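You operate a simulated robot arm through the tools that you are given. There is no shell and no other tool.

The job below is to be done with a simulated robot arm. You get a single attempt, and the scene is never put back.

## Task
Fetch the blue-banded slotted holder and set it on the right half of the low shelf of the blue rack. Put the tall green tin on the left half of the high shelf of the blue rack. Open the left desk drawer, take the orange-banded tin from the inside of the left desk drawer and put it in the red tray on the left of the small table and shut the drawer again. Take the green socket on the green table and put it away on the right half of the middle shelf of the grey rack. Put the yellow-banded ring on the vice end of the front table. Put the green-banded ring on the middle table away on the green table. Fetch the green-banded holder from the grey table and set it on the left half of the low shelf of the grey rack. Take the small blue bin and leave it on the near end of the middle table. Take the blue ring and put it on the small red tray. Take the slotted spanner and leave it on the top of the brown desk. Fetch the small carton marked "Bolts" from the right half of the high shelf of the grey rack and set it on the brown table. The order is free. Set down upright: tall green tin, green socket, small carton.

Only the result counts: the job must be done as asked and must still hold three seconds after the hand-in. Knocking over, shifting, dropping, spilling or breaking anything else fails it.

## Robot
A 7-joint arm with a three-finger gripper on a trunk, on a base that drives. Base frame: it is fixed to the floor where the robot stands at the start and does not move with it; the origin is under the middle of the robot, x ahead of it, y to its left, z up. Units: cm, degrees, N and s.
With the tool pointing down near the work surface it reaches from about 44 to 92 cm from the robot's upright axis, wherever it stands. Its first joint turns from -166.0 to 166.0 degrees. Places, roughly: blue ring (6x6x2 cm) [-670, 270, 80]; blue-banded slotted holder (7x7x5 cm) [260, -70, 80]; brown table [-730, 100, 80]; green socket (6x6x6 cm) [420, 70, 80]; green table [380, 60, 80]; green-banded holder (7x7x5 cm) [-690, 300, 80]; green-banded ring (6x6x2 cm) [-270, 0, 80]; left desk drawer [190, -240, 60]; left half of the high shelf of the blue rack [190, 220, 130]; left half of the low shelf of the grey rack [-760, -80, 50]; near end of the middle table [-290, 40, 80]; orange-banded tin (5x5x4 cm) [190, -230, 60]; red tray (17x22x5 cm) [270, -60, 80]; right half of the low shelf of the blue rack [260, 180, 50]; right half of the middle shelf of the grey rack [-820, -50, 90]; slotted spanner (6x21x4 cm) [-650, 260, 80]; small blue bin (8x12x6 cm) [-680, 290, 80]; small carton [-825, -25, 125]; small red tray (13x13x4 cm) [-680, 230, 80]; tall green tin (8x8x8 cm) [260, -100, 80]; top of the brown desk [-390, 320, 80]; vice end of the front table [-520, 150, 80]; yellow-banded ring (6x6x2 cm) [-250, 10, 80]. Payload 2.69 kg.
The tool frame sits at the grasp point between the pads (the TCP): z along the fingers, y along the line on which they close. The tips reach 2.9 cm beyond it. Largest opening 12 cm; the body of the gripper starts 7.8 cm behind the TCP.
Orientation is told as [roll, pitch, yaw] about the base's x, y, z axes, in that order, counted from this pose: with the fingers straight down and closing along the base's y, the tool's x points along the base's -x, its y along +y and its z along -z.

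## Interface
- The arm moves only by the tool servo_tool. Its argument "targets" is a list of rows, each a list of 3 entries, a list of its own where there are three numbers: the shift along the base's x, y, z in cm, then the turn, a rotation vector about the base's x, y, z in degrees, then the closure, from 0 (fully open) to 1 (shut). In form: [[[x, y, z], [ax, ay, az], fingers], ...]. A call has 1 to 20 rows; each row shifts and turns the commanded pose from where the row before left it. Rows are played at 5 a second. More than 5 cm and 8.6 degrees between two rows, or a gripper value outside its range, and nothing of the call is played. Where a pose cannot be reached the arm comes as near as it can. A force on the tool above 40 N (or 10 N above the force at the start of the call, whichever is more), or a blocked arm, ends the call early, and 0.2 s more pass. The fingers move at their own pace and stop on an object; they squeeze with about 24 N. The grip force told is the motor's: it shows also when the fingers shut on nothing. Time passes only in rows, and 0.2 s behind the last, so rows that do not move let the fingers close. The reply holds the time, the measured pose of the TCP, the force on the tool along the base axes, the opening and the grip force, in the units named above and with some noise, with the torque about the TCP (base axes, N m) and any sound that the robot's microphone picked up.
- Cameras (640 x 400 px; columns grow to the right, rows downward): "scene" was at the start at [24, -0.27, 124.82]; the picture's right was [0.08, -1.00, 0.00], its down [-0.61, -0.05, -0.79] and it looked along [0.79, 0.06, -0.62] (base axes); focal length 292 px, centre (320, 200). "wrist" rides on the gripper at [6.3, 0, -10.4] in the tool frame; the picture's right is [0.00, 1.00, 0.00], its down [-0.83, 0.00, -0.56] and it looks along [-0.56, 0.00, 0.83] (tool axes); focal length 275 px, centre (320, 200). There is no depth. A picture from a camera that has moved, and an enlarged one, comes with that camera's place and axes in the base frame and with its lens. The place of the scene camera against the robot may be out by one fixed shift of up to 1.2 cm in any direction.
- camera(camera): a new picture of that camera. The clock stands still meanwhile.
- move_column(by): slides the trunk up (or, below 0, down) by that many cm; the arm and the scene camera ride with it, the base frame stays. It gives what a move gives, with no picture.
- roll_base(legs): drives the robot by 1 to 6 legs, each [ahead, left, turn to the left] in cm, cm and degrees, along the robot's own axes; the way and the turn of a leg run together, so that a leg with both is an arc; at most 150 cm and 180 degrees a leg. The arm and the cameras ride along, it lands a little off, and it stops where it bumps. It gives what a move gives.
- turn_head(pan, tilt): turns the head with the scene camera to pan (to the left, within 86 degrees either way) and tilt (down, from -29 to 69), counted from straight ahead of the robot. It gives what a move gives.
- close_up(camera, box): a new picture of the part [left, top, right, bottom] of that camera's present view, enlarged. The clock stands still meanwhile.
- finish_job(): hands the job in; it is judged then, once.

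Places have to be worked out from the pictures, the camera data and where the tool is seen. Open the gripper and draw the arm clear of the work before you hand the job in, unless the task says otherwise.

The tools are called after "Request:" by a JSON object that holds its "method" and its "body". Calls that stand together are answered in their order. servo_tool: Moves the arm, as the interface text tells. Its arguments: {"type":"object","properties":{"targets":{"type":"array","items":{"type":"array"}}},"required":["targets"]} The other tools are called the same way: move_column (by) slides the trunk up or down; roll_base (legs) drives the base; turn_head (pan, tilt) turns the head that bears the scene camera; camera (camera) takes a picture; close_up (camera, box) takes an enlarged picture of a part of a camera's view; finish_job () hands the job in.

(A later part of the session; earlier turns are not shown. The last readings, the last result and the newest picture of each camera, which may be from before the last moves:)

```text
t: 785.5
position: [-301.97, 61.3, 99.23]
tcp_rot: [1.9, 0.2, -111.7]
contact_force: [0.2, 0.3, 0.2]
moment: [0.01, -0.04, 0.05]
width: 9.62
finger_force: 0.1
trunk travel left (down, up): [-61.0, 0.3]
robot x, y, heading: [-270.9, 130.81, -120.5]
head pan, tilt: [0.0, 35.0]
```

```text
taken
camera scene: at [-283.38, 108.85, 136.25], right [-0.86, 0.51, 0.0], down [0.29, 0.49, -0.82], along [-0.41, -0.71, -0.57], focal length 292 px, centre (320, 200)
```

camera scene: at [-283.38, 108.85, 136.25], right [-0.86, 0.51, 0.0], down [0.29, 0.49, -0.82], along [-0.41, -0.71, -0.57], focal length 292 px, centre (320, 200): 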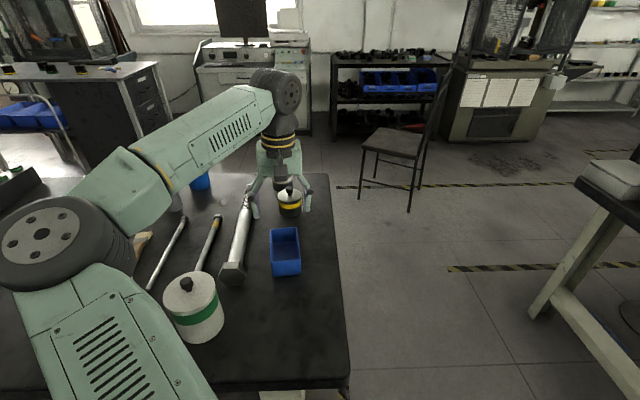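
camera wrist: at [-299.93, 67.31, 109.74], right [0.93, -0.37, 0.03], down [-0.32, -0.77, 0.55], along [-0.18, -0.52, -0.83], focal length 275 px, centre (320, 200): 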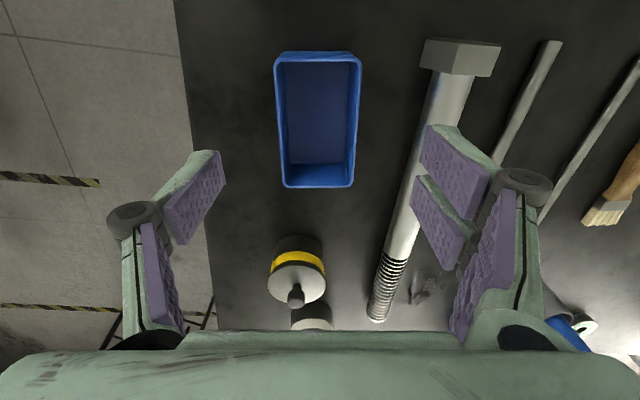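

The bin is placed on the middle table's near end. Next the yellow-banded ring at about (−254, 9): I raise the hand over the jars, shift left along the table and look.

Request:
{"method": "servo_tool", "body": {"targets": [[[0, 0, 4], [0, 0, -7.5], 0.2], [[0, 0, 4], [0, 0, 0], 0.2]]}}

Request:
{"method": "roll_base", "body": {"legs": [[0, 66, 0.4]]}}

Request:
{"method": "camera", "body": {"camera": "wrist"}}

Request:
{"method": "camera", "body": {"camera": "scene"}}

```text
t: 786.1
position: [-301.89, 60.95, 107.28]
tcp_rot: [1.8, 0.2, -119.4]
contact_force: [-0.8, 0.5, 0.7]
moment: [0.0, -0.01, -0.01]
width: 9.6
finger_force: 0.1
trunk travel left (down, up): [-61.0, 0.3]
robot x, y, heading: [-270.87, 130.88, -120.4]
head pan, tilt: [0.0, 35.0]
```

```text
t: 791.5
position: [-248.33, 28.84, 107.22]
tcp_rot: [1.8, 0.3, -120.2]
contact_force: [-0.6, 0.0, -0.2]
moment: [-0.01, -0.01, 0.02]
width: 9.59
finger_force: 0.0
trunk travel left (down, up): [-61.0, 0.3]
robot x, y, heading: [-216.13, 98.1, -121.2]
head pan, tilt: [0.0, 35.0]
```

```text
taken
camera wrist: at [-245.44, 34.42, 117.64], right [0.87, -0.5, 0.03], down [-0.43, -0.71, 0.55], along [-0.25, -0.49, -0.83], focal length 275 px, centre (320, 200)
```

wrist: 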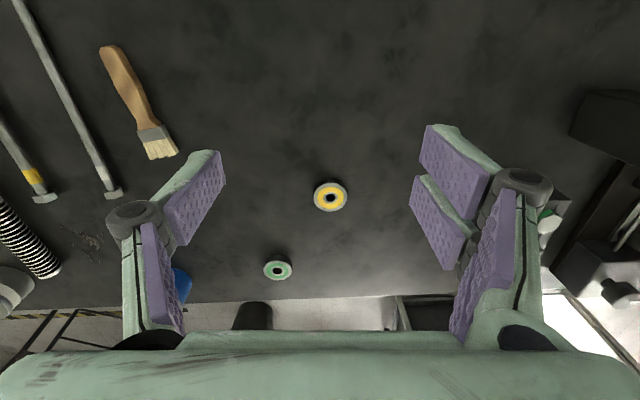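

```text
taken
camera scene: at [-229.01, 76.36, 136.25], right [-0.85, 0.52, 0.0], down [0.3, 0.49, -0.82], along [-0.43, -0.7, -0.57], focal length 292 px, centre (320, 200)
```

scene: 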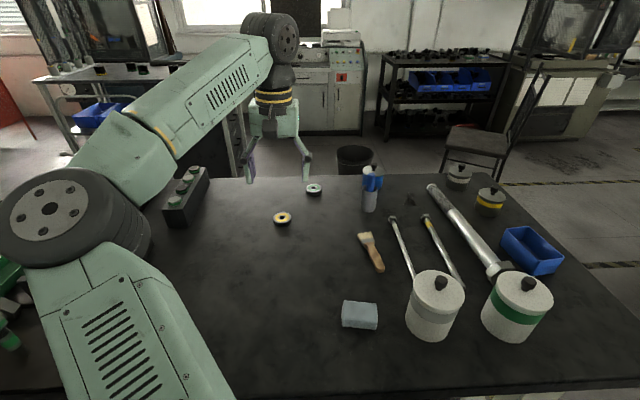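

Both rings are visible. There are rod-like stands on the floor along this side of the table, so I look down before moving closer.

Request:
{"method": "turn_head", "body": {"pan": 25, "tilt": 62}}

Request:
{"method": "camera", "body": {"camera": "scene"}}

Request:
{"method": "turn_head", "body": {"pan": -20, "tilt": 62}}

Request:
{"method": "camera", "body": {"camera": "scene"}}

```text
t: 792.4
position: [-248.28, 28.81, 107.11]
tcp_rot: [1.8, 0.3, -120.1]
contact_force: [0.2, -0.4, 0.2]
moment: [0.03, 0.0, -0.01]
width: 9.61
finger_force: 0.0
trunk travel left (down, up): [-61.0, 0.3]
robot x, y, heading: [-216.1, 98.51, -121.1]
head pan, tilt: [25.0, 62.0]
```

```text
taken
camera scene: at [-225.16, 77.5, 132.6], right [-0.99, 0.11, 0.0], down [0.1, 0.88, -0.47], along [-0.05, -0.47, -0.88], focal length 292 px, centre (320, 200)
```

scene: 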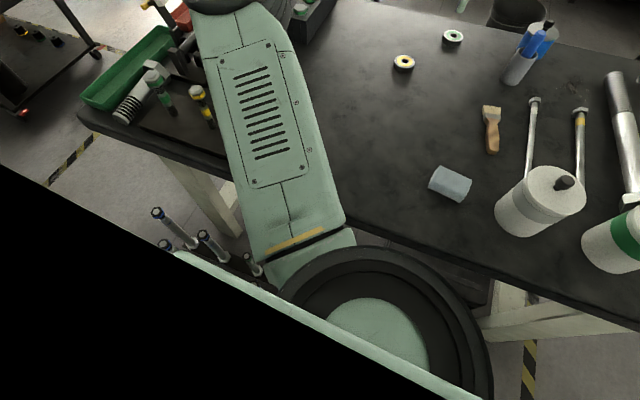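

```text
t: 793.5
position: [-248.38, 28.79, 107.23]
tcp_rot: [1.8, 0.2, -120.1]
contact_force: [0.3, -0.2, -1.0]
moment: [0.01, 0.01, 0.0]
width: 9.61
finger_force: 0.1
trunk travel left (down, up): [-61.0, 0.3]
robot x, y, heading: [-216.19, 98.7, -121.4]
head pan, tilt: [-20.0, 62.0]
```

```text
taken
camera scene: at [-229.46, 79.86, 132.59], right [-0.63, 0.78, 0.0], down [0.69, 0.55, -0.47], along [-0.37, -0.29, -0.88], focal length 292 px, centre (320, 200)
```

scene: 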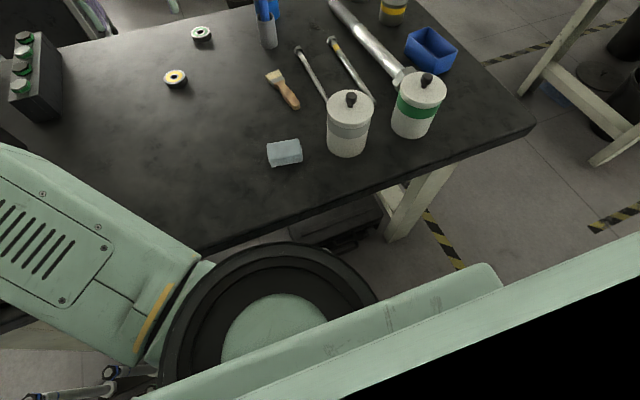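

A rod stand is right in front of my base here and the green ring is beyond reach from this side, so I'll take both rings from the table's south side. I pull the arm in and go around through the gap between the middle and front tables.

Request:
{"method": "servo_tool", "body": {"targets": [[[2.1, 3.4, 0], [0, 0, 0], 0.2], [[2.1, 3.4, 0], [0, 0, 0], 0.2], [[2.1, 3.4, 0], [0, 0, 0], 0.2], [[2.1, 3.4, 0], [0, 0, 0], 0.2], [[1.5, 2.5, 0], [0, 0, 0], 0.2]]}}

Request:
{"method": "roll_base", "body": {"legs": [[-14, 0, 1.0], [0, -112, 0]]}}

Request:
{"method": "turn_head", "body": {"pan": 0, "tilt": 25}}

Request:
{"method": "camera", "body": {"camera": "scene"}}

```text
t: 794.7
position: [-238.24, 44.99, 107.16]
tcp_rot: [1.7, 0.2, -120.1]
contact_force: [0.8, 0.4, -0.1]
moment: [-0.03, -0.02, 0.01]
width: 9.6
finger_force: 0.0
trunk travel left (down, up): [-61.0, 0.3]
robot x, y, heading: [-216.37, 98.56, -121.3]
head pan, tilt: [-20.0, 62.0]
```

```text
t: 804.6
position: [-327.09, 113.59, 107.37]
tcp_rot: [1.8, 0.2, -119.1]
contact_force: [0.0, -0.2, -0.3]
moment: [-0.01, -0.01, 0.01]
width: 9.58
finger_force: 0.0
trunk travel left (down, up): [-61.0, 0.3]
robot x, y, heading: [-305.48, 166.98, -120.3]
head pan, tilt: [-20.0, 62.0]
```

```text
t: 805.6
position: [-327.01, 113.52, 107.42]
tcp_rot: [1.9, 0.2, -119.2]
contact_force: [-0.5, 0.7, 0.2]
moment: [-0.03, 0.0, 0.02]
width: 9.58
finger_force: 0.1
trunk travel left (down, up): [-61.0, 0.3]
robot x, y, heading: [-305.88, 166.96, -120.5]
head pan, tilt: [0.0, 25.0]
```

```text
taken
camera scene: at [-318.43, 144.64, 137.82], right [-0.86, 0.51, 0.0], down [0.21, 0.36, -0.91], along [-0.46, -0.78, -0.42], focal length 292 px, centre (320, 200)
```

scene: 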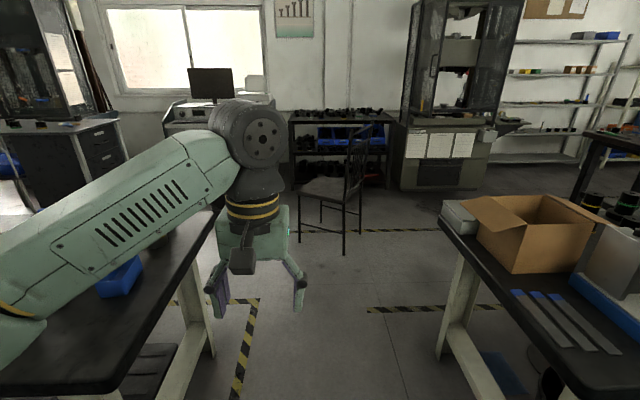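

The gap is clear; a chair stands beyond it at q≈−225…−270. I turn around (to the right) and back through the gap.

Request:
{"method": "roll_base", "body": {"legs": [[0, 0, -90], [0, 0, -89.5]]}}

Request:
{"method": "roll_base", "body": {"legs": [[-80, 0, 0]]}}

Request:
{"method": "turn_head", "body": {"pan": -60, "tilt": 30}}

Request:
{"method": "camera", "body": {"camera": "scene"}}

```text
t: 814.0
position: [-281.08, 219.16, 107.36]
tcp_rot: [1.8, 0.2, 57.3]
contact_force: [-0.2, 0.3, 0.5]
moment: [0.0, 0.02, 0.02]
width: 9.61
finger_force: 0.0
trunk travel left (down, up): [-61.0, 0.3]
robot x, y, heading: [-305.67, 166.96, 55.9]
head pan, tilt: [0.0, 25.0]
```

```text
t: 818.1
position: [-323.52, 155.98, 107.28]
tcp_rot: [1.7, 0.2, 57.7]
contact_force: [-0.3, 0.4, 0.6]
moment: [0.0, -0.01, 0.03]
width: 9.59
finger_force: 0.1
trunk travel left (down, up): [-61.0, 0.3]
robot x, y, heading: [-347.85, 103.72, 56.5]
head pan, tilt: [0.0, 25.0]
```

```text
t: 819.5
position: [-323.65, 156.05, 107.22]
tcp_rot: [1.8, 0.2, 57.6]
contact_force: [0.2, 0.0, -0.3]
moment: [0.01, 0.03, 0.01]
width: 9.62
finger_force: 0.1
trunk travel left (down, up): [-61.0, 0.3]
robot x, y, heading: [-347.82, 104.06, 56.4]
head pan, tilt: [-60.0, 30.0]
```

```text
taken
camera scene: at [-330.4, 115.29, 137.03], right [-0.06, -1.0, 0.0], down [-0.5, 0.03, -0.87], along [0.86, -0.05, -0.5], focal length 292 px, centre (320, 200)
```

scene: 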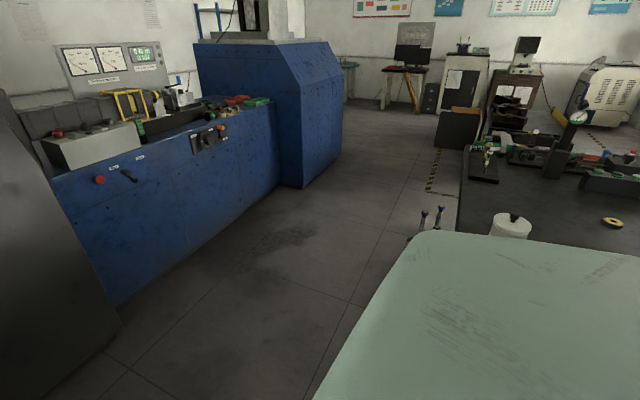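

Request:
{"method": "roll_base", "body": {"legs": [[0, 0, 3.6], [-90, 0, 0]]}}

Request:
{"method": "turn_head", "body": {"pan": -70, "tilt": 30}}

Request:
{"method": "camera", "body": {"camera": "scene"}}

```text
t: 824.6
position: [-372.0, 79.69, 107.23]
tcp_rot: [1.8, 0.1, 62.0]
contact_force: [0.1, -0.2, 0.0]
moment: [0.02, 0.01, -0.01]
width: 9.6
finger_force: 0.1
trunk travel left (down, up): [-61.0, 0.3]
robot x, y, heading: [-392.23, 25.86, 61.0]
head pan, tilt: [-60.0, 30.0]
```

```text
t: 825.3
position: [-371.93, 79.63, 107.26]
tcp_rot: [1.8, 0.2, 62.0]
contact_force: [0.2, -0.3, 0.8]
moment: [-0.02, 0.01, -0.02]
width: 9.58
finger_force: 0.0
trunk travel left (down, up): [-61.0, 0.3]
robot x, y, heading: [-392.32, 25.61, 60.9]
head pan, tilt: [-70.0, 30.0]
```

```text
taken
camera scene: at [-375.73, 36.93, 137.03], right [-0.16, -0.99, 0.0], down [-0.49, 0.08, -0.87], along [0.86, -0.14, -0.5], focal length 292 px, centre (320, 200)
```

scene: 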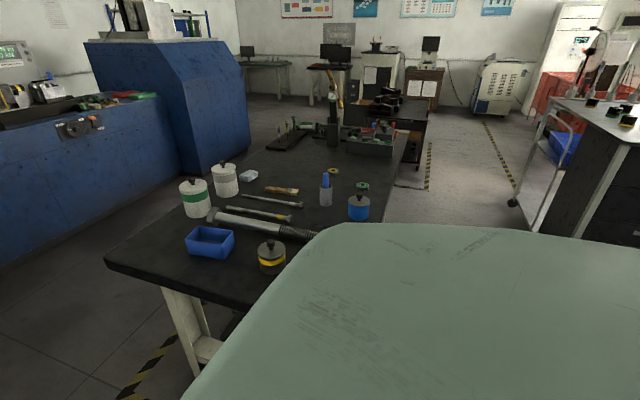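

The south side is free. I back 12 cm more and strafe right along the table's south side.

Request:
{"method": "roll_base", "body": {"legs": [[-11, 0, -0.9], [0, -60, 0]]}}

Request:
{"method": "roll_base", "body": {"legs": [[0, -55, 0]]}}

Request:
{"method": "turn_head", "body": {"pan": 0, "tilt": 35}}

Request:
{"method": "camera", "body": {"camera": "scene"}}

Request:
{"method": "camera", "body": {"camera": "wrist"}}

```text
t: 831.2
position: [-325.39, 40.78, 107.28]
tcp_rot: [1.8, 0.2, 61.4]
contact_force: [-0.1, 0.2, 0.2]
moment: [0.0, 0.0, -0.02]
width: 9.59
finger_force: 0.1
trunk travel left (down, up): [-61.0, 0.3]
robot x, y, heading: [-346.25, -12.99, 60.5]
head pan, tilt: [-70.0, 30.0]
```

```text
t: 836.0
position: [-277.22, 13.29, 107.39]
tcp_rot: [1.8, 0.2, 61.6]
contact_force: [1.1, 0.4, 0.8]
moment: [-0.01, -0.02, 0.02]
width: 9.61
finger_force: 0.1
trunk travel left (down, up): [-61.0, 0.3]
robot x, y, heading: [-297.69, -40.69, 60.6]
head pan, tilt: [-70.0, 30.0]
```

```text
t: 837.4
position: [-277.07, 13.3, 107.24]
tcp_rot: [1.8, 0.3, 61.6]
contact_force: [0.3, 0.5, -0.2]
moment: [0.0, -0.01, 0.0]
width: 9.59
finger_force: 0.1
trunk travel left (down, up): [-61.0, 0.3]
robot x, y, heading: [-297.66, -40.36, 60.3]
head pan, tilt: [0.0, 35.0]
```

```text
taken
camera scene: at [-285.9, -20.21, 136.25], right [0.87, -0.49, 0.0], down [-0.28, -0.5, -0.82], along [0.4, 0.71, -0.57], focal length 292 px, centre (320, 200)
```

scene: 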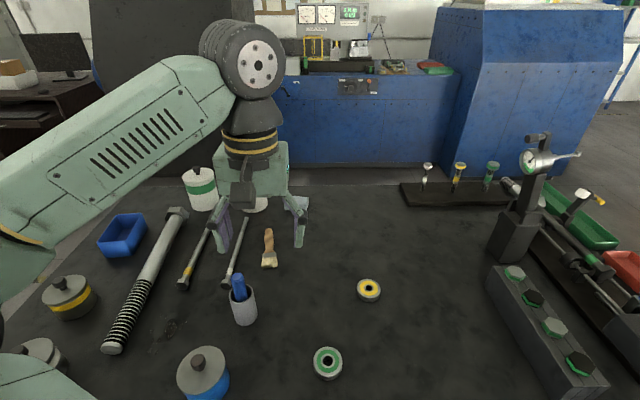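

```text
taken
camera wrist: at [-279.77, 7.62, 117.73], right [-0.88, 0.47, 0.03], down [0.41, 0.73, 0.55], along [0.24, 0.5, -0.83], focal length 275 px, centre (320, 200)
```

wrist: 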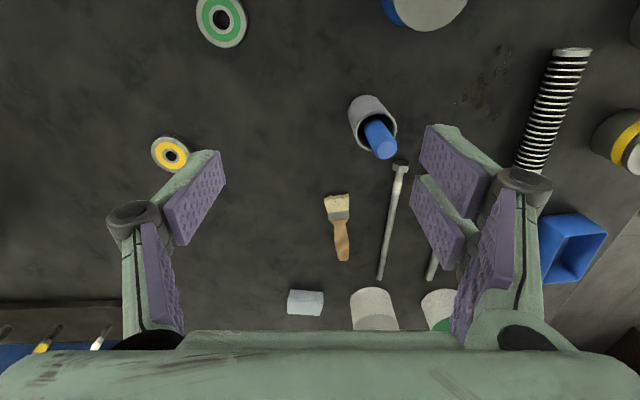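

From here both rings are close: yellow at (−254.7, 12.2), green at (−270.9, 3.3). I shift the base 12 cm right and move the hand over the yellow ring.

Request:
{"method": "roll_base", "body": {"legs": [[0, -12, 0]]}}

Request:
{"method": "camera", "body": {"camera": "wrist"}}

```text
t: 839.0
position: [-266.71, 7.33, 107.32]
tcp_rot: [1.8, 0.2, 61.5]
contact_force: [0.7, 0.5, 0.1]
moment: [0.01, -0.01, 0.01]
width: 9.6
finger_force: 0.1
trunk travel left (down, up): [-61.0, 0.3]
robot x, y, heading: [-287.81, -46.22, 60.3]
head pan, tilt: [0.0, 35.0]
```

```text
taken
camera wrist: at [-269.22, 1.65, 117.74], right [-0.88, 0.47, 0.03], down [0.41, 0.73, 0.55], along [0.24, 0.5, -0.83], focal length 275 px, centre (320, 200)
```

wrist: 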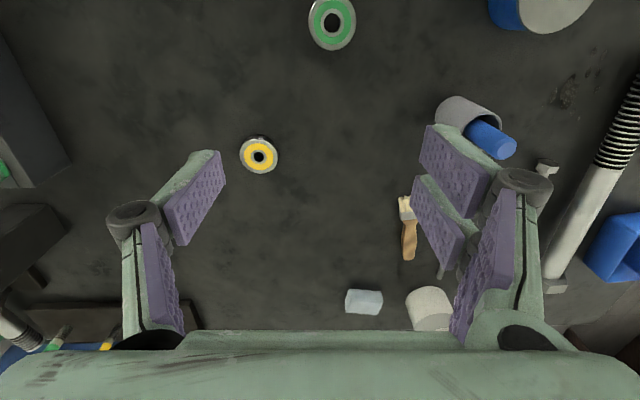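

Request:
{"method": "servo_tool", "body": {"targets": [[[3.9, 1.6, -2], [0, 0, 0], 0.25], [[3.9, 1.6, -2], [0, 0, 0], 0.25], [[4.0, 1.7, -2], [0, 0, 0], 0.25], [[0, 0, -4], [0, 0, 0], 0.25], [[0, 0, -4], [0, 0, 0], 0.25]]}}

Request:
{"method": "camera", "body": {"camera": "wrist"}}

```text
t: 840.2
position: [-254.78, 12.19, 93.7]
tcp_rot: [1.8, 0.2, 61.4]
contact_force: [-0.3, 0.0, -0.9]
moment: [0.01, 0.02, 0.02]
width: 8.99
finger_force: 0.1
trunk travel left (down, up): [-61.0, 0.3]
robot x, y, heading: [-287.75, -46.08, 60.4]
head pan, tilt: [0.0, 35.0]
```

```text
taken
camera wrist: at [-257.38, 6.57, 104.1], right [-0.88, 0.47, 0.03], down [0.41, 0.73, 0.55], along [0.24, 0.5, -0.83], focal length 275 px, centre (320, 200)
```

wrist: 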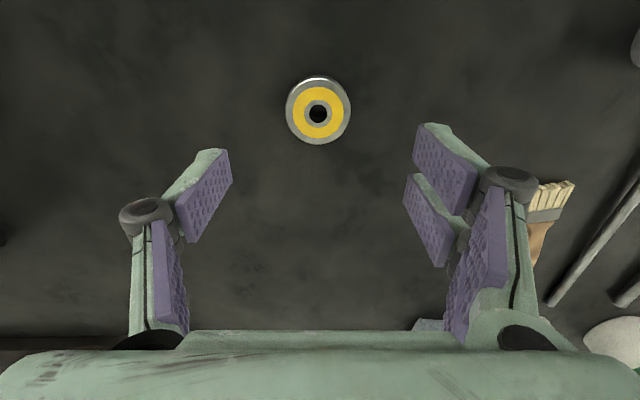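

By comparison with the blue ring the gripping height here is TCP z≈84.6. I descend in steps.

Request:
{"method": "servo_tool", "body": {"targets": [[[0, 0, -3], [0, 0, 0], 0.25], [[0, 0, -3], [0, 0, 0], 0.25], [[0, 0, -1.3], [0, 0, 0], 0.25]]}}

Request:
{"method": "servo_tool", "body": {"targets": [[[0, 0, -0.8], [0, 0, 0], 0.25]]}}

Request:
{"method": "servo_tool", "body": {"targets": [[[0, 0, -0.7], [0, 0, 0], 0.25]]}}

Request:
{"method": "camera", "body": {"camera": "wrist"}}

```text
t: 841.0
position: [-254.6, 12.36, 86.05]
tcp_rot: [1.9, 0.2, 61.5]
contact_force: [0.1, 0.1, -0.4]
moment: [0.03, 0.02, -0.01]
width: 9.0
finger_force: 0.1
trunk travel left (down, up): [-61.0, 0.3]
robot x, y, heading: [-286.9, -46.39, 60.4]
head pan, tilt: [0.0, 35.0]
```

```text
t: 841.4
position: [-254.7, 12.24, 85.24]
tcp_rot: [1.8, 0.2, 61.5]
contact_force: [-0.3, -0.7, -0.3]
moment: [0.03, 0.0, 0.02]
width: 9.0
finger_force: 0.2
trunk travel left (down, up): [-61.0, 0.3]
robot x, y, heading: [-287.33, -46.47, 60.7]
head pan, tilt: [0.0, 35.0]
```

```text
t: 841.8
position: [-254.76, 12.31, 84.54]
tcp_rot: [1.9, 0.3, 61.5]
contact_force: [0.4, 0.3, 1.1]
moment: [-0.03, 0.0, 0.0]
width: 9.01
finger_force: 0.0
trunk travel left (down, up): [-61.0, 0.3]
robot x, y, heading: [-287.1, -46.55, 60.2]
head pan, tilt: [0.0, 35.0]
```

```text
taken
camera wrist: at [-257.45, 6.64, 94.96], right [-0.88, 0.47, 0.03], down [0.41, 0.73, 0.55], along [0.24, 0.5, -0.83], focal length 275 px, centre (320, 200)
```

wrist: 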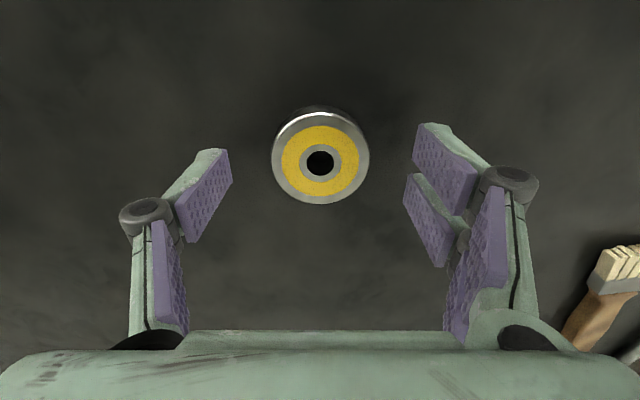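

A bit higher than ideal yet; I lower another 0.9 cm.

Request:
{"method": "servo_tool", "body": {"targets": [[[0, 0, -0.5], [0, 0, 0], 0.25]]}}

Request:
{"method": "servo_tool", "body": {"targets": [[[0, 0, -0.4], [0, 0, 0], 0.25]]}}

Request:
{"method": "servo_tool", "body": {"targets": [[[0, 0, 0], [0, 0, 0], 0.5], [[0, 0, 0], [0, 0, 0], 1], [[0, 0, 0], [0, 0, 0], 1], [[0, 0, 0], [0, 0, 0], 1], [[0, 0, 0], [0, 0, 0], 1]]}}

Request:
{"method": "camera", "body": {"camera": "wrist"}}

```text
t: 842.2
position: [-254.83, 12.37, 84.12]
tcp_rot: [1.7, 0.1, 61.4]
contact_force: [-0.1, 1.5, 0.4]
moment: [0.03, -0.02, -0.04]
width: 9.01
finger_force: 0.2
trunk travel left (down, up): [-61.0, 0.3]
robot x, y, heading: [-286.99, -46.53, 60.4]
head pan, tilt: [0.0, 35.0]
```

```text
t: 842.6
position: [-254.89, 12.39, 83.6]
tcp_rot: [1.8, 0.2, 61.4]
contact_force: [0.7, -0.5, 0.2]
moment: [0.0, 0.0, 0.0]
width: 9.0
finger_force: 0.1
trunk travel left (down, up): [-61.0, 0.3]
robot x, y, heading: [-287.36, -46.92, 60.7]
head pan, tilt: [0.0, 35.0]
```

```text
t: 843.8
position: [-254.91, 12.44, 83.55]
tcp_rot: [1.8, 0.3, 61.5]
contact_force: [0.2, 0.3, 0.2]
moment: [-0.01, -0.01, -0.02]
width: 5.26
finger_force: 23.8
trunk travel left (down, up): [-61.0, 0.3]
robot x, y, heading: [-287.13, -46.38, 60.0]
head pan, tilt: [0.0, 35.0]
```

```text
taken
camera wrist: at [-257.46, 6.68, 94.02], right [-0.88, 0.47, 0.03], down [0.41, 0.73, 0.55], along [0.24, 0.5, -0.83], focal length 275 px, centre (320, 200)
```

wrist: 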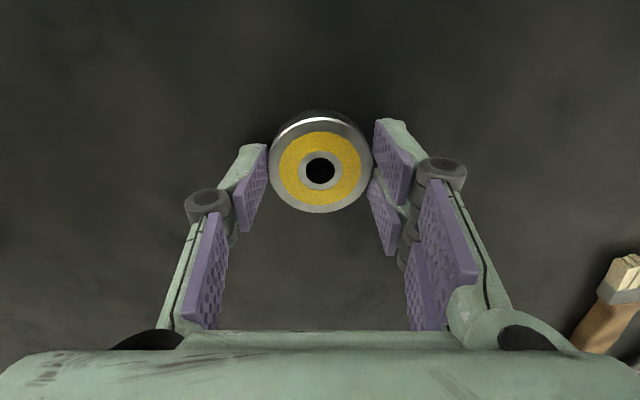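

The yellow-banded ring is gripped. I lift it and drive back through the gap to the corridor.

Request:
{"method": "servo_tool", "body": {"targets": [[[0, 0, 1], [0, 0, 0], 1], [[0, 0, 3], [0, 0, 0], 1], [[0, 0, 4], [0, 0, 0], 1], [[0, 0, 4], [0, 0, 0], 1], [[0, 0, 4], [0, 0, 0], 1], [[0, 0, 4], [0, 0, 0], 1], [[-1.5, -2.6, 3], [0, 0, 0], 1], [[-1.5, -2.6, 0], [0, 0, 0], 1]]}}

Request:
{"method": "roll_base", "body": {"legs": [[-3, 65, 0], [0, 60, 0]]}}

Request:
{"method": "camera", "body": {"camera": "scene"}}

```text
t: 845.6
position: [-257.73, 7.13, 106.71]
tcp_rot: [1.9, 0.2, 61.4]
contact_force: [0.3, -0.1, -1.6]
moment: [0.02, 0.02, -0.03]
width: 5.25
finger_force: 24.0
trunk travel left (down, up): [-61.0, 0.3]
robot x, y, heading: [-287.47, -46.24, 60.3]
head pan, tilt: [0.0, 35.0]
```

```text
t: 855.7
position: [-364.46, 66.94, 106.62]
tcp_rot: [1.9, 0.1, 60.7]
contact_force: [-0.8, 0.3, -2.0]
moment: [-0.02, 0.0, 0.01]
width: 5.24
finger_force: 24.0
trunk travel left (down, up): [-61.0, 0.3]
robot x, y, heading: [-394.7, 13.64, 59.5]
head pan, tilt: [0.0, 35.0]
```

```text
taken
camera scene: at [-382.69, 33.82, 136.25], right [0.86, -0.51, 0.0], down [-0.29, -0.49, -0.82], along [0.42, 0.71, -0.57], focal length 292 px, centre (320, 200)
```

scene: 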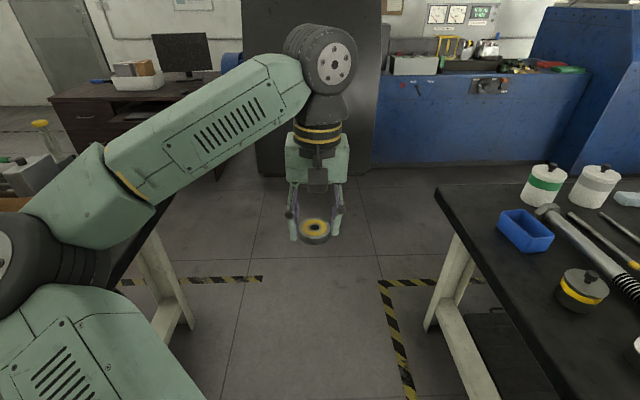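

Request:
{"method": "roll_base", "body": {"legs": [[100, 3, 0.5], [70, 0, 0], [0, 0, 90]]}}

Request:
{"method": "camera", "body": {"camera": "scene"}}

```text
t: 868.3
position: [-370.74, 188.86, 106.58]
tcp_rot: [1.8, 0.2, 155.3]
contact_force: [0.3, -0.4, -1.3]
moment: [-0.03, -0.01, -0.01]
width: 5.25
finger_force: 24.1
trunk travel left (down, up): [-61.0, 0.3]
robot x, y, heading: [-315.01, 162.75, 154.0]
head pan, tilt: [0.0, 35.0]
```

```text
taken
camera scene: at [-337.4, 172.48, 136.25], right [0.44, 0.9, 0.0], down [0.52, -0.25, -0.82], along [-0.74, 0.36, -0.57], focal length 292 px, centre (320, 200)
```

scene: 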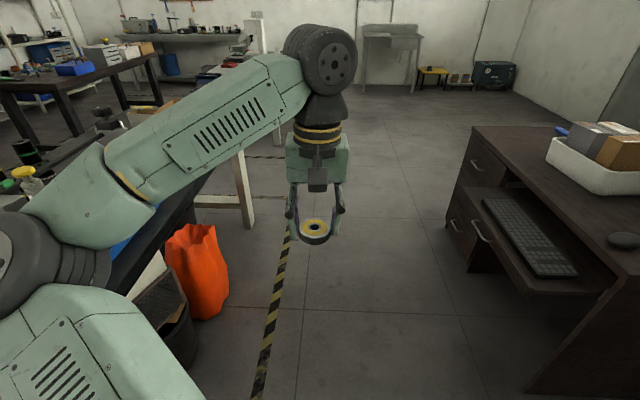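

Request:
{"method": "roll_base", "body": {"legs": [[0, -7, -3.8], [125, 0, 0], [128, 0, 0]]}}

Request:
{"method": "turn_head", "body": {"pan": 80, "tilt": 30}}

Request:
{"method": "camera", "body": {"camera": "scene"}}

```text
t: 881.6
position: [-586.96, 327.65, 106.6]
tcp_rot: [1.7, 0.2, 151.0]
contact_force: [-0.1, -0.6, -2.5]
moment: [-0.01, 0.01, -0.03]
width: 5.22
finger_force: 23.7
trunk travel left (down, up): [-61.0, 0.3]
robot x, y, heading: [-533.72, 297.68, 149.9]
head pan, tilt: [0.0, 35.0]
```

```text
t: 883.1
position: [-586.86, 327.54, 106.58]
tcp_rot: [1.8, 0.2, 151.0]
contact_force: [0.5, -0.4, -1.6]
moment: [-0.01, -0.02, 0.01]
width: 5.2
finger_force: 23.6
trunk travel left (down, up): [-61.0, 0.3]
robot x, y, heading: [-533.91, 297.38, 149.8]
head pan, tilt: [80.0, 30.0]
```

```text
taken
camera scene: at [-553.15, 297.39, 137.03], right [-0.76, 0.65, 0.0], down [0.32, 0.38, -0.87], along [-0.56, -0.66, -0.5], focal length 292 px, centre (320, 200)
```

scene: 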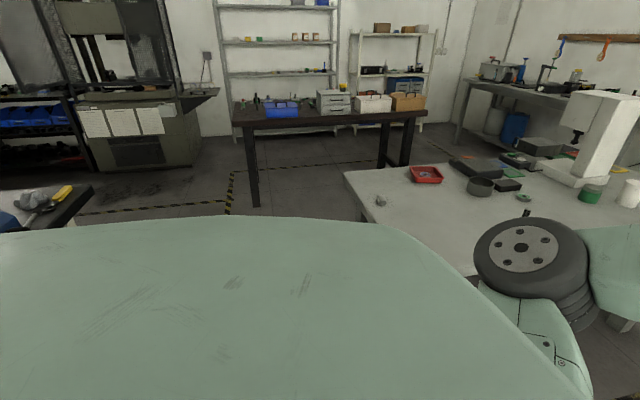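

I turn around (via the free north side) to face the front table's vice end.

Request:
{"method": "roll_base", "body": {"legs": [[0, 0, -90], [0, 0, -90]]}}

Request:
{"method": "turn_head", "body": {"pan": -45, "tilt": 30}}

Request:
{"method": "camera", "body": {"camera": "scene"}}

```text
t: 891.3
position: [-479.99, 267.78, 106.66]
tcp_rot: [1.8, 0.2, -28.4]
contact_force: [-0.8, -0.4, -0.9]
moment: [0.0, 0.01, -0.03]
width: 5.21
finger_force: 23.9
trunk travel left (down, up): [-61.0, 0.3]
robot x, y, heading: [-533.33, 297.32, -29.4]
head pan, tilt: [80.0, 30.0]
```

```text
t: 893.4
position: [-479.95, 267.83, 106.7]
tcp_rot: [1.7, 0.2, -28.4]
contact_force: [-1.1, 0.9, -1.7]
moment: [-0.02, 0.03, 0.02]
width: 5.19
finger_force: 24.1
trunk travel left (down, up): [-61.0, 0.3]
robot x, y, heading: [-533.9, 297.75, -29.5]
head pan, tilt: [-45.0, 30.0]
```

```text
taken
camera scene: at [-517.82, 280.02, 137.03], right [-0.96, -0.27, 0.0], down [-0.13, 0.48, -0.87], along [0.23, -0.83, -0.5], focal length 292 px, centre (320, 200)
```

scene: 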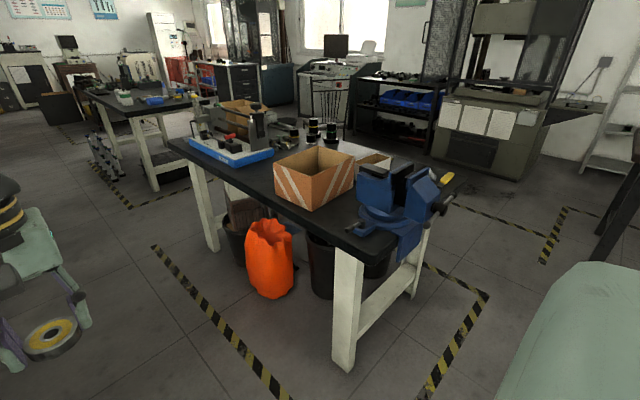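

The vice sits on the table's NW corner and is tall (z≈105). I pull the arm in and back off a little before strafing to the south part of that end.

Request:
{"method": "servo_tool", "body": {"targets": [[[-3.4, 1.95, 1], [0, 0, 0], 1], [[-3.4, 1.95, 1], [0, 0, 0], 1], [[-1.5, 0.8, 0], [0, 0, 0], 1]]}}

Request:
{"method": "roll_base", "body": {"legs": [[-14, 0, 0], [0, -100, 0]]}}

Request:
{"method": "turn_head", "body": {"pan": 0, "tilt": 35}}

Request:
{"method": "camera", "body": {"camera": "scene"}}

Request:
{"method": "camera", "body": {"camera": "wrist"}}

```text
t: 894.2
position: [-488.36, 272.32, 108.87]
tcp_rot: [1.8, 0.1, -28.4]
contact_force: [-0.6, 0.4, -1.6]
moment: [-0.01, 0.02, 0.01]
width: 5.17
finger_force: 24.0
trunk travel left (down, up): [-61.0, 0.3]
robot x, y, heading: [-533.57, 297.24, -29.6]
head pan, tilt: [-45.0, 30.0]
```

```text
t: 903.3
position: [-549.47, 191.05, 108.82]
tcp_rot: [1.8, 0.2, -27.7]
contact_force: [0.3, 0.4, -1.7]
moment: [0.02, 0.0, 0.03]
width: 5.19
finger_force: 23.7
trunk travel left (down, up): [-61.0, 0.3]
robot x, y, heading: [-594.92, 215.7, -29.1]
head pan, tilt: [-45.0, 30.0]
```

```text
t: 904.4
position: [-549.44, 191.11, 108.92]
tcp_rot: [1.8, 0.2, -27.7]
contact_force: [0.1, -1.0, -1.3]
moment: [0.01, 0.03, 0.02]
width: 5.18
finger_force: 24.3
trunk travel left (down, up): [-61.0, 0.3]
robot x, y, heading: [-594.87, 215.84, -28.9]
head pan, tilt: [0.0, 35.0]
```

```text
taken
camera scene: at [-573.81, 202.98, 136.25], right [-0.48, -0.87, 0.0], down [-0.5, 0.28, -0.82], along [0.72, -0.4, -0.57], focal length 292 px, centre (320, 200)
```

scene: 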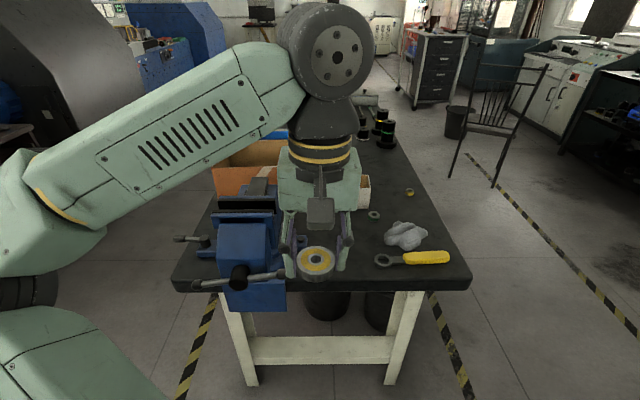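

```text
taken
camera wrist: at [-555.05, 193.68, 119.28], right [0.46, 0.89, 0.03], down [0.73, -0.4, 0.55], along [0.5, -0.23, -0.83], focal length 275 px, centre (320, 200)
```

wrist: 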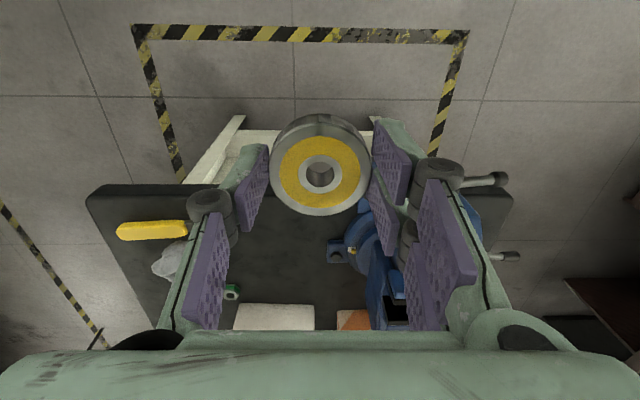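

There is free table surface between the vice and the yellow-handled wrench; I'll set the ring at about (−519.6, 166). I move 18 ahead and 10 right, then check.

Request:
{"method": "roll_base", "body": {"legs": [[16, -10, -1]]}}

Request:
{"method": "camera", "body": {"camera": "scene"}}

Request:
{"method": "camera", "body": {"camera": "wrist"}}

```text
t: 905.9
position: [-540.51, 174.0, 108.84]
tcp_rot: [1.8, 0.4, -28.7]
contact_force: [0.4, -1.4, -2.8]
moment: [0.02, 0.01, 0.03]
width: 5.16
finger_force: 23.7
trunk travel left (down, up): [-61.0, 0.3]
robot x, y, heading: [-585.75, 199.43, -29.9]
head pan, tilt: [0.0, 35.0]
```

```text
taken
camera scene: at [-564.65, 186.31, 136.23], right [-0.5, -0.87, 0.0], down [-0.5, 0.29, -0.82], along [0.71, -0.41, -0.57], focal length 292 px, centre (320, 200)
```

scene: 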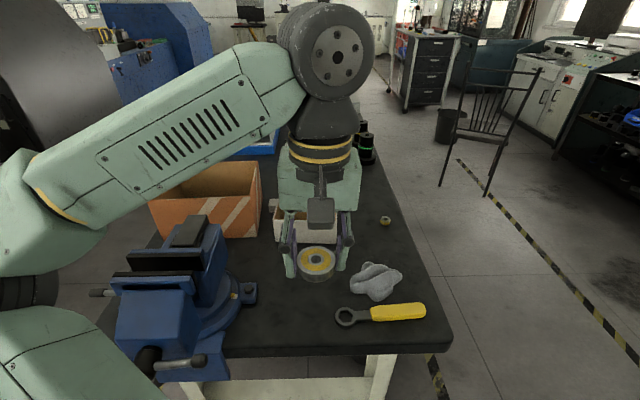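

```text
taken
camera wrist: at [-546.07, 176.7, 119.25], right [0.48, 0.88, 0.03], down [0.72, -0.41, 0.55], along [0.5, -0.24, -0.83], focal length 275 px, centre (320, 200)
```

wrist: 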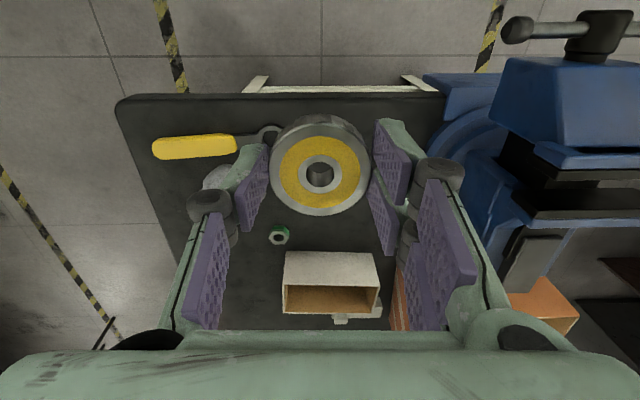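

My forearm would pass right over the tall vice (top z≈105), so I'll approach from the table's south side instead. I back off, strafe south, turn left 90° and move east along the south side.

Request:
{"method": "roll_base", "body": {"legs": [[-18, 0, 0], [0, -70, 0], [0, 0, 90]]}}

Request:
{"method": "camera", "body": {"camera": "scene"}}

```text
t: 917.0
position: [-611.58, 191.75, 108.8]
tcp_rot: [1.8, 0.2, 60.6]
contact_force: [-0.1, -0.2, -1.8]
moment: [-0.02, 0.02, 0.0]
width: 5.17
finger_force: 24.1
trunk travel left (down, up): [-61.0, 0.3]
robot x, y, heading: [-637.21, 146.82, 59.2]
head pan, tilt: [0.0, 35.0]
```

```text
taken
camera scene: at [-625.34, 167.07, 136.25], right [0.86, -0.51, 0.0], down [-0.29, -0.49, -0.82], along [0.42, 0.7, -0.57], focal length 292 px, centre (320, 200)
```

scene: 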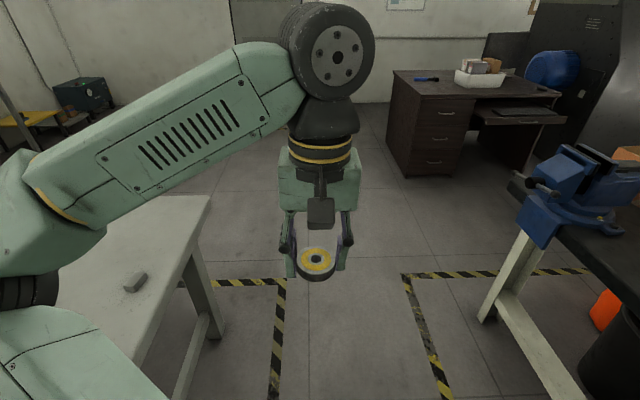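

Request:
{"method": "roll_base", "body": {"legs": [[0, -78, 0.8]]}}

Request:
{"method": "camera", "body": {"camera": "scene"}}

Request:
{"method": "camera", "body": {"camera": "wrist"}}

```text
t: 923.6
position: [-542.89, 151.87, 108.82]
tcp_rot: [1.7, 0.2, 61.4]
contact_force: [0.0, -0.4, -2.1]
moment: [0.0, 0.0, -0.01]
width: 5.21
finger_force: 24.0
trunk travel left (down, up): [-61.0, 0.3]
robot x, y, heading: [-567.86, 106.28, 60.5]
head pan, tilt: [0.0, 35.0]
```

```text
taken
camera scene: at [-556.3, 126.86, 136.25], right [0.87, -0.5, 0.0], down [-0.28, -0.5, -0.82], along [0.41, 0.71, -0.57], focal length 292 px, centre (320, 200)
```

scene: 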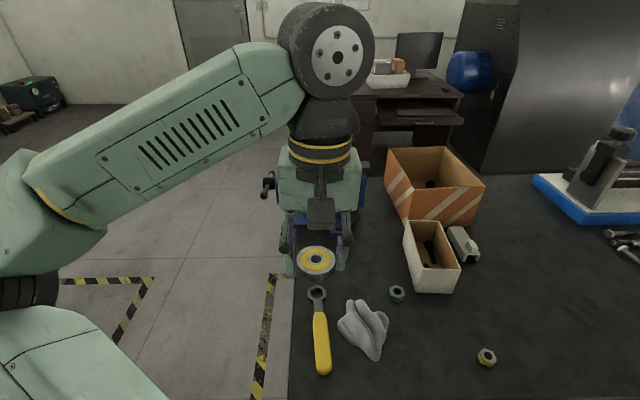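

```text
taken
camera wrist: at [-545.52, 146.14, 119.27], right [-0.88, 0.47, 0.03], down [0.41, 0.73, 0.55], along [0.24, 0.5, -0.83], focal length 275 px, centre (320, 200)
```

wrist: 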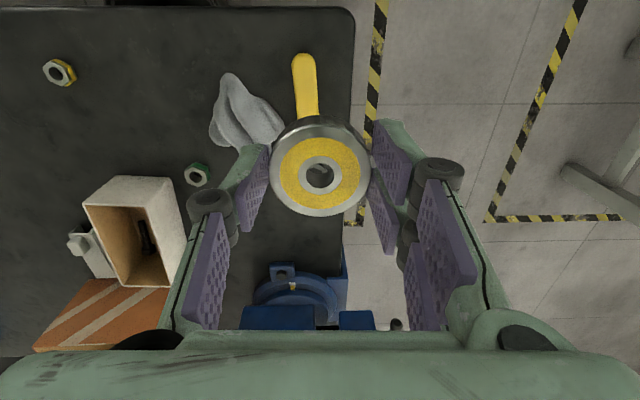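

The free spot between vice, wrench and white box is at about (−519.3, 170.5). I shift the base 12 ahead and 14 right, then extend over it.

Request:
{"method": "roll_base", "body": {"legs": [[11, -14, -0.5]]}}

Request:
{"method": "servo_tool", "body": {"targets": [[[1.9, 3.4, 0], [0, 0, 0], 1], [[1.9, 3.4, 0], [0, 0, 0], 1], [[1.9, 3.4, 0], [0, 0, 0], 1], [[0, 0, -3], [0, 0, 0], 1]]}}

Request:
{"method": "camera", "body": {"camera": "scene"}}

Request:
{"method": "camera", "body": {"camera": "wrist"}}

```text
t: 925.3
position: [-526.51, 153.89, 108.82]
tcp_rot: [1.7, 0.2, 61.0]
contact_force: [-0.1, -0.4, -0.8]
moment: [-0.03, -0.02, 0.0]
width: 5.16
finger_force: 23.5
trunk travel left (down, up): [-61.0, 0.3]
robot x, y, heading: [-551.9, 108.83, 59.8]
head pan, tilt: [0.0, 35.0]
stopped in leg 1: the robot was blocked; the commanded pose is now the measured one
```

```text
t: 926.3
position: [-520.65, 164.48, 105.73]
tcp_rot: [1.8, 0.3, 61.0]
contact_force: [-0.4, -0.1, -1.1]
moment: [-0.02, -0.02, 0.01]
width: 5.2
finger_force: 23.8
trunk travel left (down, up): [-61.0, 0.3]
robot x, y, heading: [-552.17, 108.51, 59.6]
head pan, tilt: [0.0, 35.0]
```

```text
taken
camera scene: at [-539.98, 129.2, 136.24], right [0.86, -0.5, 0.0], down [-0.29, -0.5, -0.82], along [0.41, 0.71, -0.57], focal length 292 px, centre (320, 200)
```

scene: 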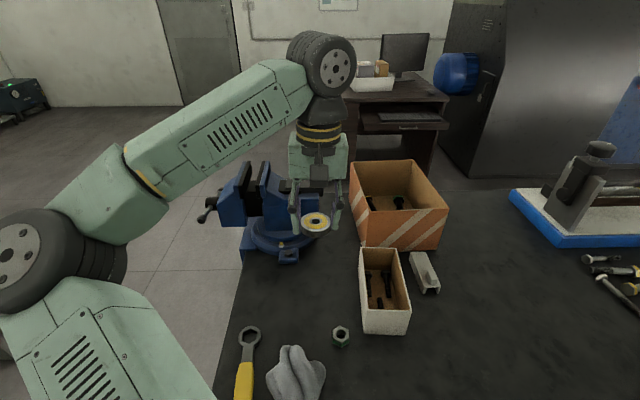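

```text
taken
camera wrist: at [-523.26, 158.82, 116.14], right [-0.88, 0.48, 0.03], down [0.42, 0.72, 0.55], along [0.24, 0.5, -0.83], focal length 275 px, centre (320, 200)
```

wrist: 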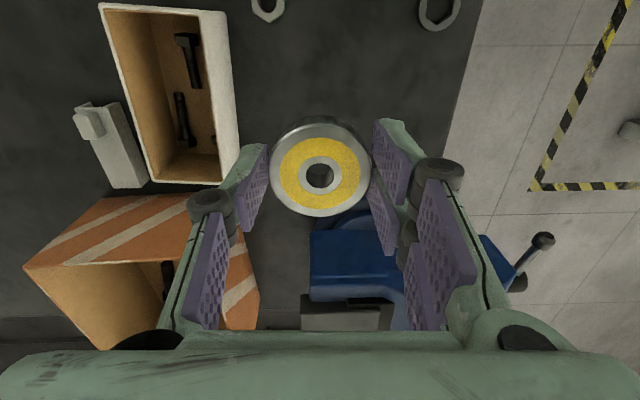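

The base reported being blocked right at the end of that move. I look down around my base to see what I may be touching.

Request:
{"method": "turn_head", "body": {"pan": -45, "tilt": 60}}

Request:
{"method": "camera", "body": {"camera": "scene"}}

Request:
{"method": "turn_head", "body": {"pan": -10, "tilt": 64}}

Request:
{"method": "camera", "body": {"camera": "scene"}}

```text
t: 927.4
position: [-520.61, 164.42, 105.75]
tcp_rot: [1.8, 0.2, 61.0]
contact_force: [0.8, 1.2, -1.3]
moment: [0.0, -0.01, -0.01]
width: 5.18
finger_force: 24.4
trunk travel left (down, up): [-61.0, 0.3]
robot x, y, heading: [-551.99, 109.06, 59.9]
head pan, tilt: [-45.0, 60.0]
```

```text
taken
camera scene: at [-537.95, 123.27, 132.82], right [0.26, -0.97, 0.0], down [-0.84, -0.22, -0.5], along [0.48, 0.13, -0.87], focal length 292 px, centre (320, 200)
```

scene: 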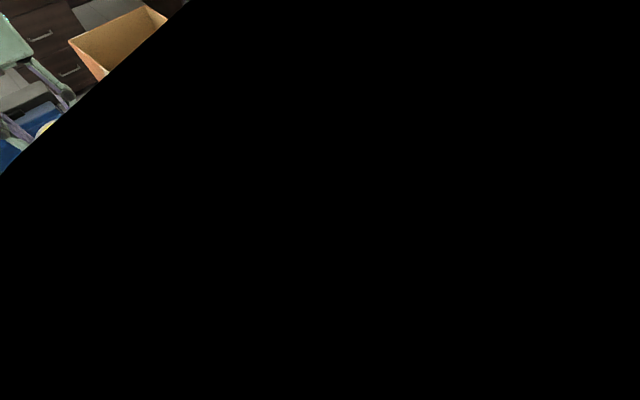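

```text
t: 928.4
position: [-520.74, 164.39, 105.65]
tcp_rot: [1.8, 0.3, 61.0]
contact_force: [-0.4, -0.2, -1.6]
moment: [0.0, 0.03, 0.01]
width: 5.18
finger_force: 23.9
trunk travel left (down, up): [-61.0, 0.3]
robot x, y, heading: [-552.13, 109.41, 59.8]
head pan, tilt: [-10.0, 64.0]
```

```text
taken
camera scene: at [-540.4, 126.28, 132.37], right [0.76, -0.65, 0.0], down [-0.58, -0.69, -0.44], along [0.28, 0.33, -0.9], focal length 292 px, centre (320, 200)
```

scene: 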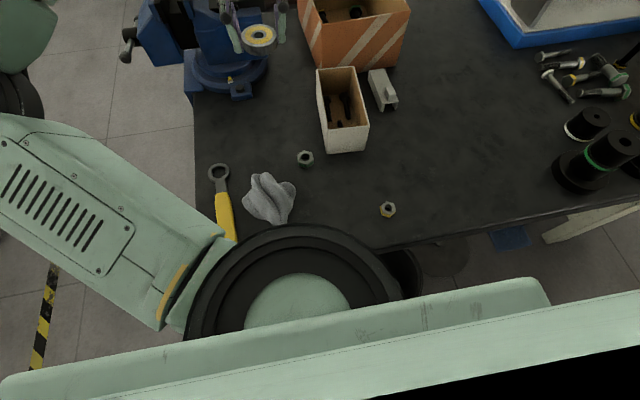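

A black waste bin stands at my front-right corner; I touched it very lightly as the move ended. I step 3 cm away from it.

Request:
{"method": "roll_base", "body": {"legs": [[-3, 3, 0]]}}

Request:
{"method": "camera", "body": {"camera": "scene"}}

Request:
{"method": "camera", "body": {"camera": "wrist"}}

```text
t: 929.3
position: [-524.81, 163.42, 105.72]
tcp_rot: [1.7, 0.2, 61.1]
contact_force: [-1.0, -0.8, -1.7]
moment: [0.01, -0.01, -0.01]
width: 5.16
finger_force: 23.7
trunk travel left (down, up): [-61.0, 0.3]
robot x, y, heading: [-555.9, 107.91, 59.8]
head pan, tilt: [-10.0, 64.0]
```

```text
taken
camera scene: at [-544.56, 125.18, 132.38], right [0.77, -0.64, 0.0], down [-0.58, -0.69, -0.44], along [0.28, 0.34, -0.9], focal length 292 px, centre (320, 200)
```

scene: 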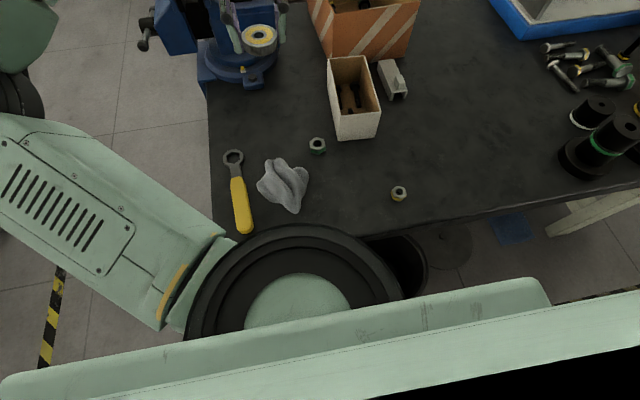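

```text
taken
camera wrist: at [-527.46, 157.69, 116.19], right [-0.88, 0.48, 0.03], down [0.41, 0.72, 0.55], along [0.24, 0.5, -0.83], focal length 275 px, centre (320, 200)
```

wrist: 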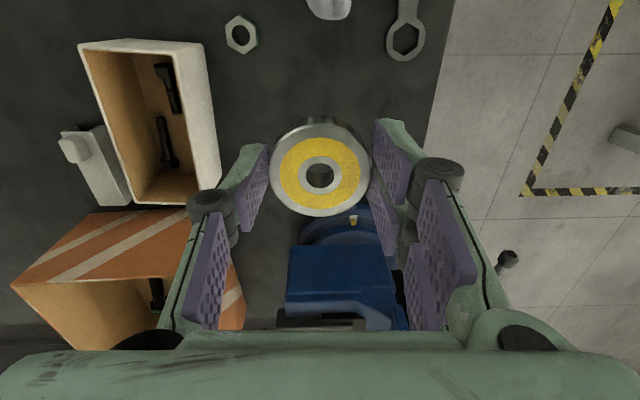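

The drop point below the TCP is free table between nut, wrench and vice. I move 3 cm ahead and descend.

Request:
{"method": "servo_tool", "body": {"targets": [[[1.5, 2.6, 0], [0, 0, 0], 1], [[0, 0, -4], [0, 0, 0], 1], [[0, 0, -4], [0, 0, 0], 1], [[0, 0, -4], [0, 0, 0], 1], [[0, 0, -4], [0, 0, 0], 1]]}}

Request:
{"method": "camera", "body": {"camera": "wrist"}}

Request:
{"method": "turn_head", "body": {"pan": 0, "tilt": 40}}

Request:
{"method": "camera", "body": {"camera": "scene"}}

```text
t: 930.5
position: [-523.68, 165.99, 89.59]
tcp_rot: [1.7, 0.2, 61.0]
contact_force: [0.0, 0.0, -2.1]
moment: [-0.01, 0.01, 0.0]
width: 5.13
finger_force: 24.6
trunk travel left (down, up): [-61.0, 0.3]
robot x, y, heading: [-555.93, 107.77, 59.8]
head pan, tilt: [-10.0, 64.0]
```

```text
taken
camera wrist: at [-526.39, 160.34, 100.01], right [-0.88, 0.48, 0.03], down [0.41, 0.72, 0.55], along [0.24, 0.5, -0.83], focal length 275 px, centre (320, 200)
```

wrist: 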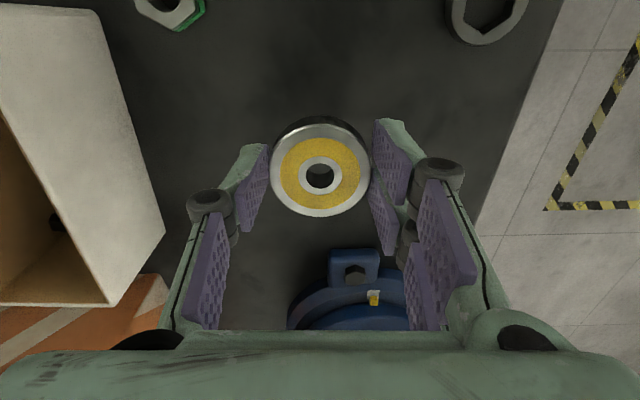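

```text
t: 931.4
position: [-523.7, 165.99, 89.62]
tcp_rot: [1.8, 0.1, 61.1]
contact_force: [-0.7, -0.8, -1.2]
moment: [0.04, 0.04, -0.03]
width: 5.14
finger_force: 23.7
trunk travel left (down, up): [-61.0, 0.3]
robot x, y, heading: [-556.09, 107.76, 60.0]
head pan, tilt: [0.0, 40.0]
```

```text
taken
camera scene: at [-544.22, 127.82, 135.48], right [0.87, -0.5, 0.0], down [-0.32, -0.56, -0.77], along [0.38, 0.66, -0.64], focal length 292 px, centre (320, 200)
```

scene: 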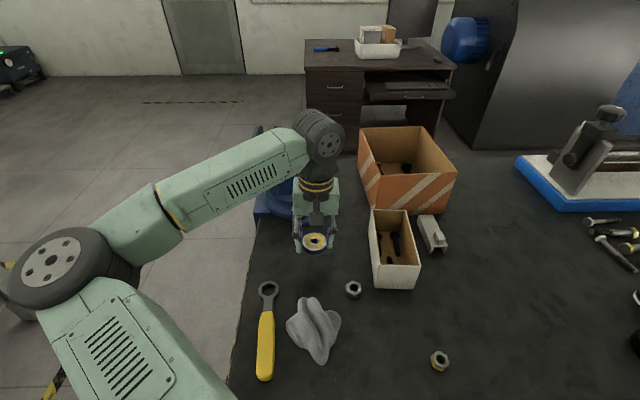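

Request:
{"method": "servo_tool", "body": {"targets": [[[0, 0, -2], [0, 0, 0], 1], [[0, 0, -1.5], [0, 0, 0], 1]]}}

Request:
{"method": "servo_tool", "body": {"targets": [[[0, 0, -0.7], [0, 0, 0], 1]]}}

Request:
{"method": "servo_tool", "body": {"targets": [[[0, 0, -0.6], [0, 0, 0], 1]]}}

Request:
{"method": "servo_tool", "body": {"targets": [[[0, 0, -0.5], [0, 0, 0], 1]]}}

```text
t: 932.0
position: [-523.53, 165.99, 86.32]
tcp_rot: [1.8, 0.2, 61.2]
contact_force: [0.0, 0.2, -2.1]
moment: [0.01, 0.04, -0.01]
width: 5.17
finger_force: 23.8
trunk travel left (down, up): [-61.0, 0.3]
robot x, y, heading: [-555.89, 108.11, 59.9]
head pan, tilt: [0.0, 40.0]
```

```text
t: 932.4
position: [-523.65, 165.93, 85.54]
tcp_rot: [1.9, 0.2, 61.2]
contact_force: [0.4, -0.1, -2.0]
moment: [0.02, -0.02, 0.04]
width: 5.17
finger_force: 23.7
trunk travel left (down, up): [-61.0, 0.3]
robot x, y, heading: [-555.8, 108.08, 60.0]
head pan, tilt: [0.0, 40.0]
```

```text
t: 932.8
position: [-523.46, 165.95, 84.74]
tcp_rot: [1.8, 0.3, 61.1]
contact_force: [0.1, 0.1, -1.2]
moment: [-0.04, -0.03, 0.0]
width: 5.21
finger_force: 23.9
trunk travel left (down, up): [-61.0, 0.3]
robot x, y, heading: [-555.71, 107.68, 59.8]
head pan, tilt: [0.0, 40.0]
```

```text
t: 933.2
position: [-523.41, 165.86, 84.32]
tcp_rot: [1.8, 0.3, 61.1]
contact_force: [0.6, 0.3, -1.0]
moment: [-0.01, 0.02, -0.02]
width: 5.17
finger_force: 24.1
trunk travel left (down, up): [-61.0, 0.3]
robot x, y, heading: [-556.17, 108.23, 59.8]
head pan, tilt: [0.0, 40.0]
```

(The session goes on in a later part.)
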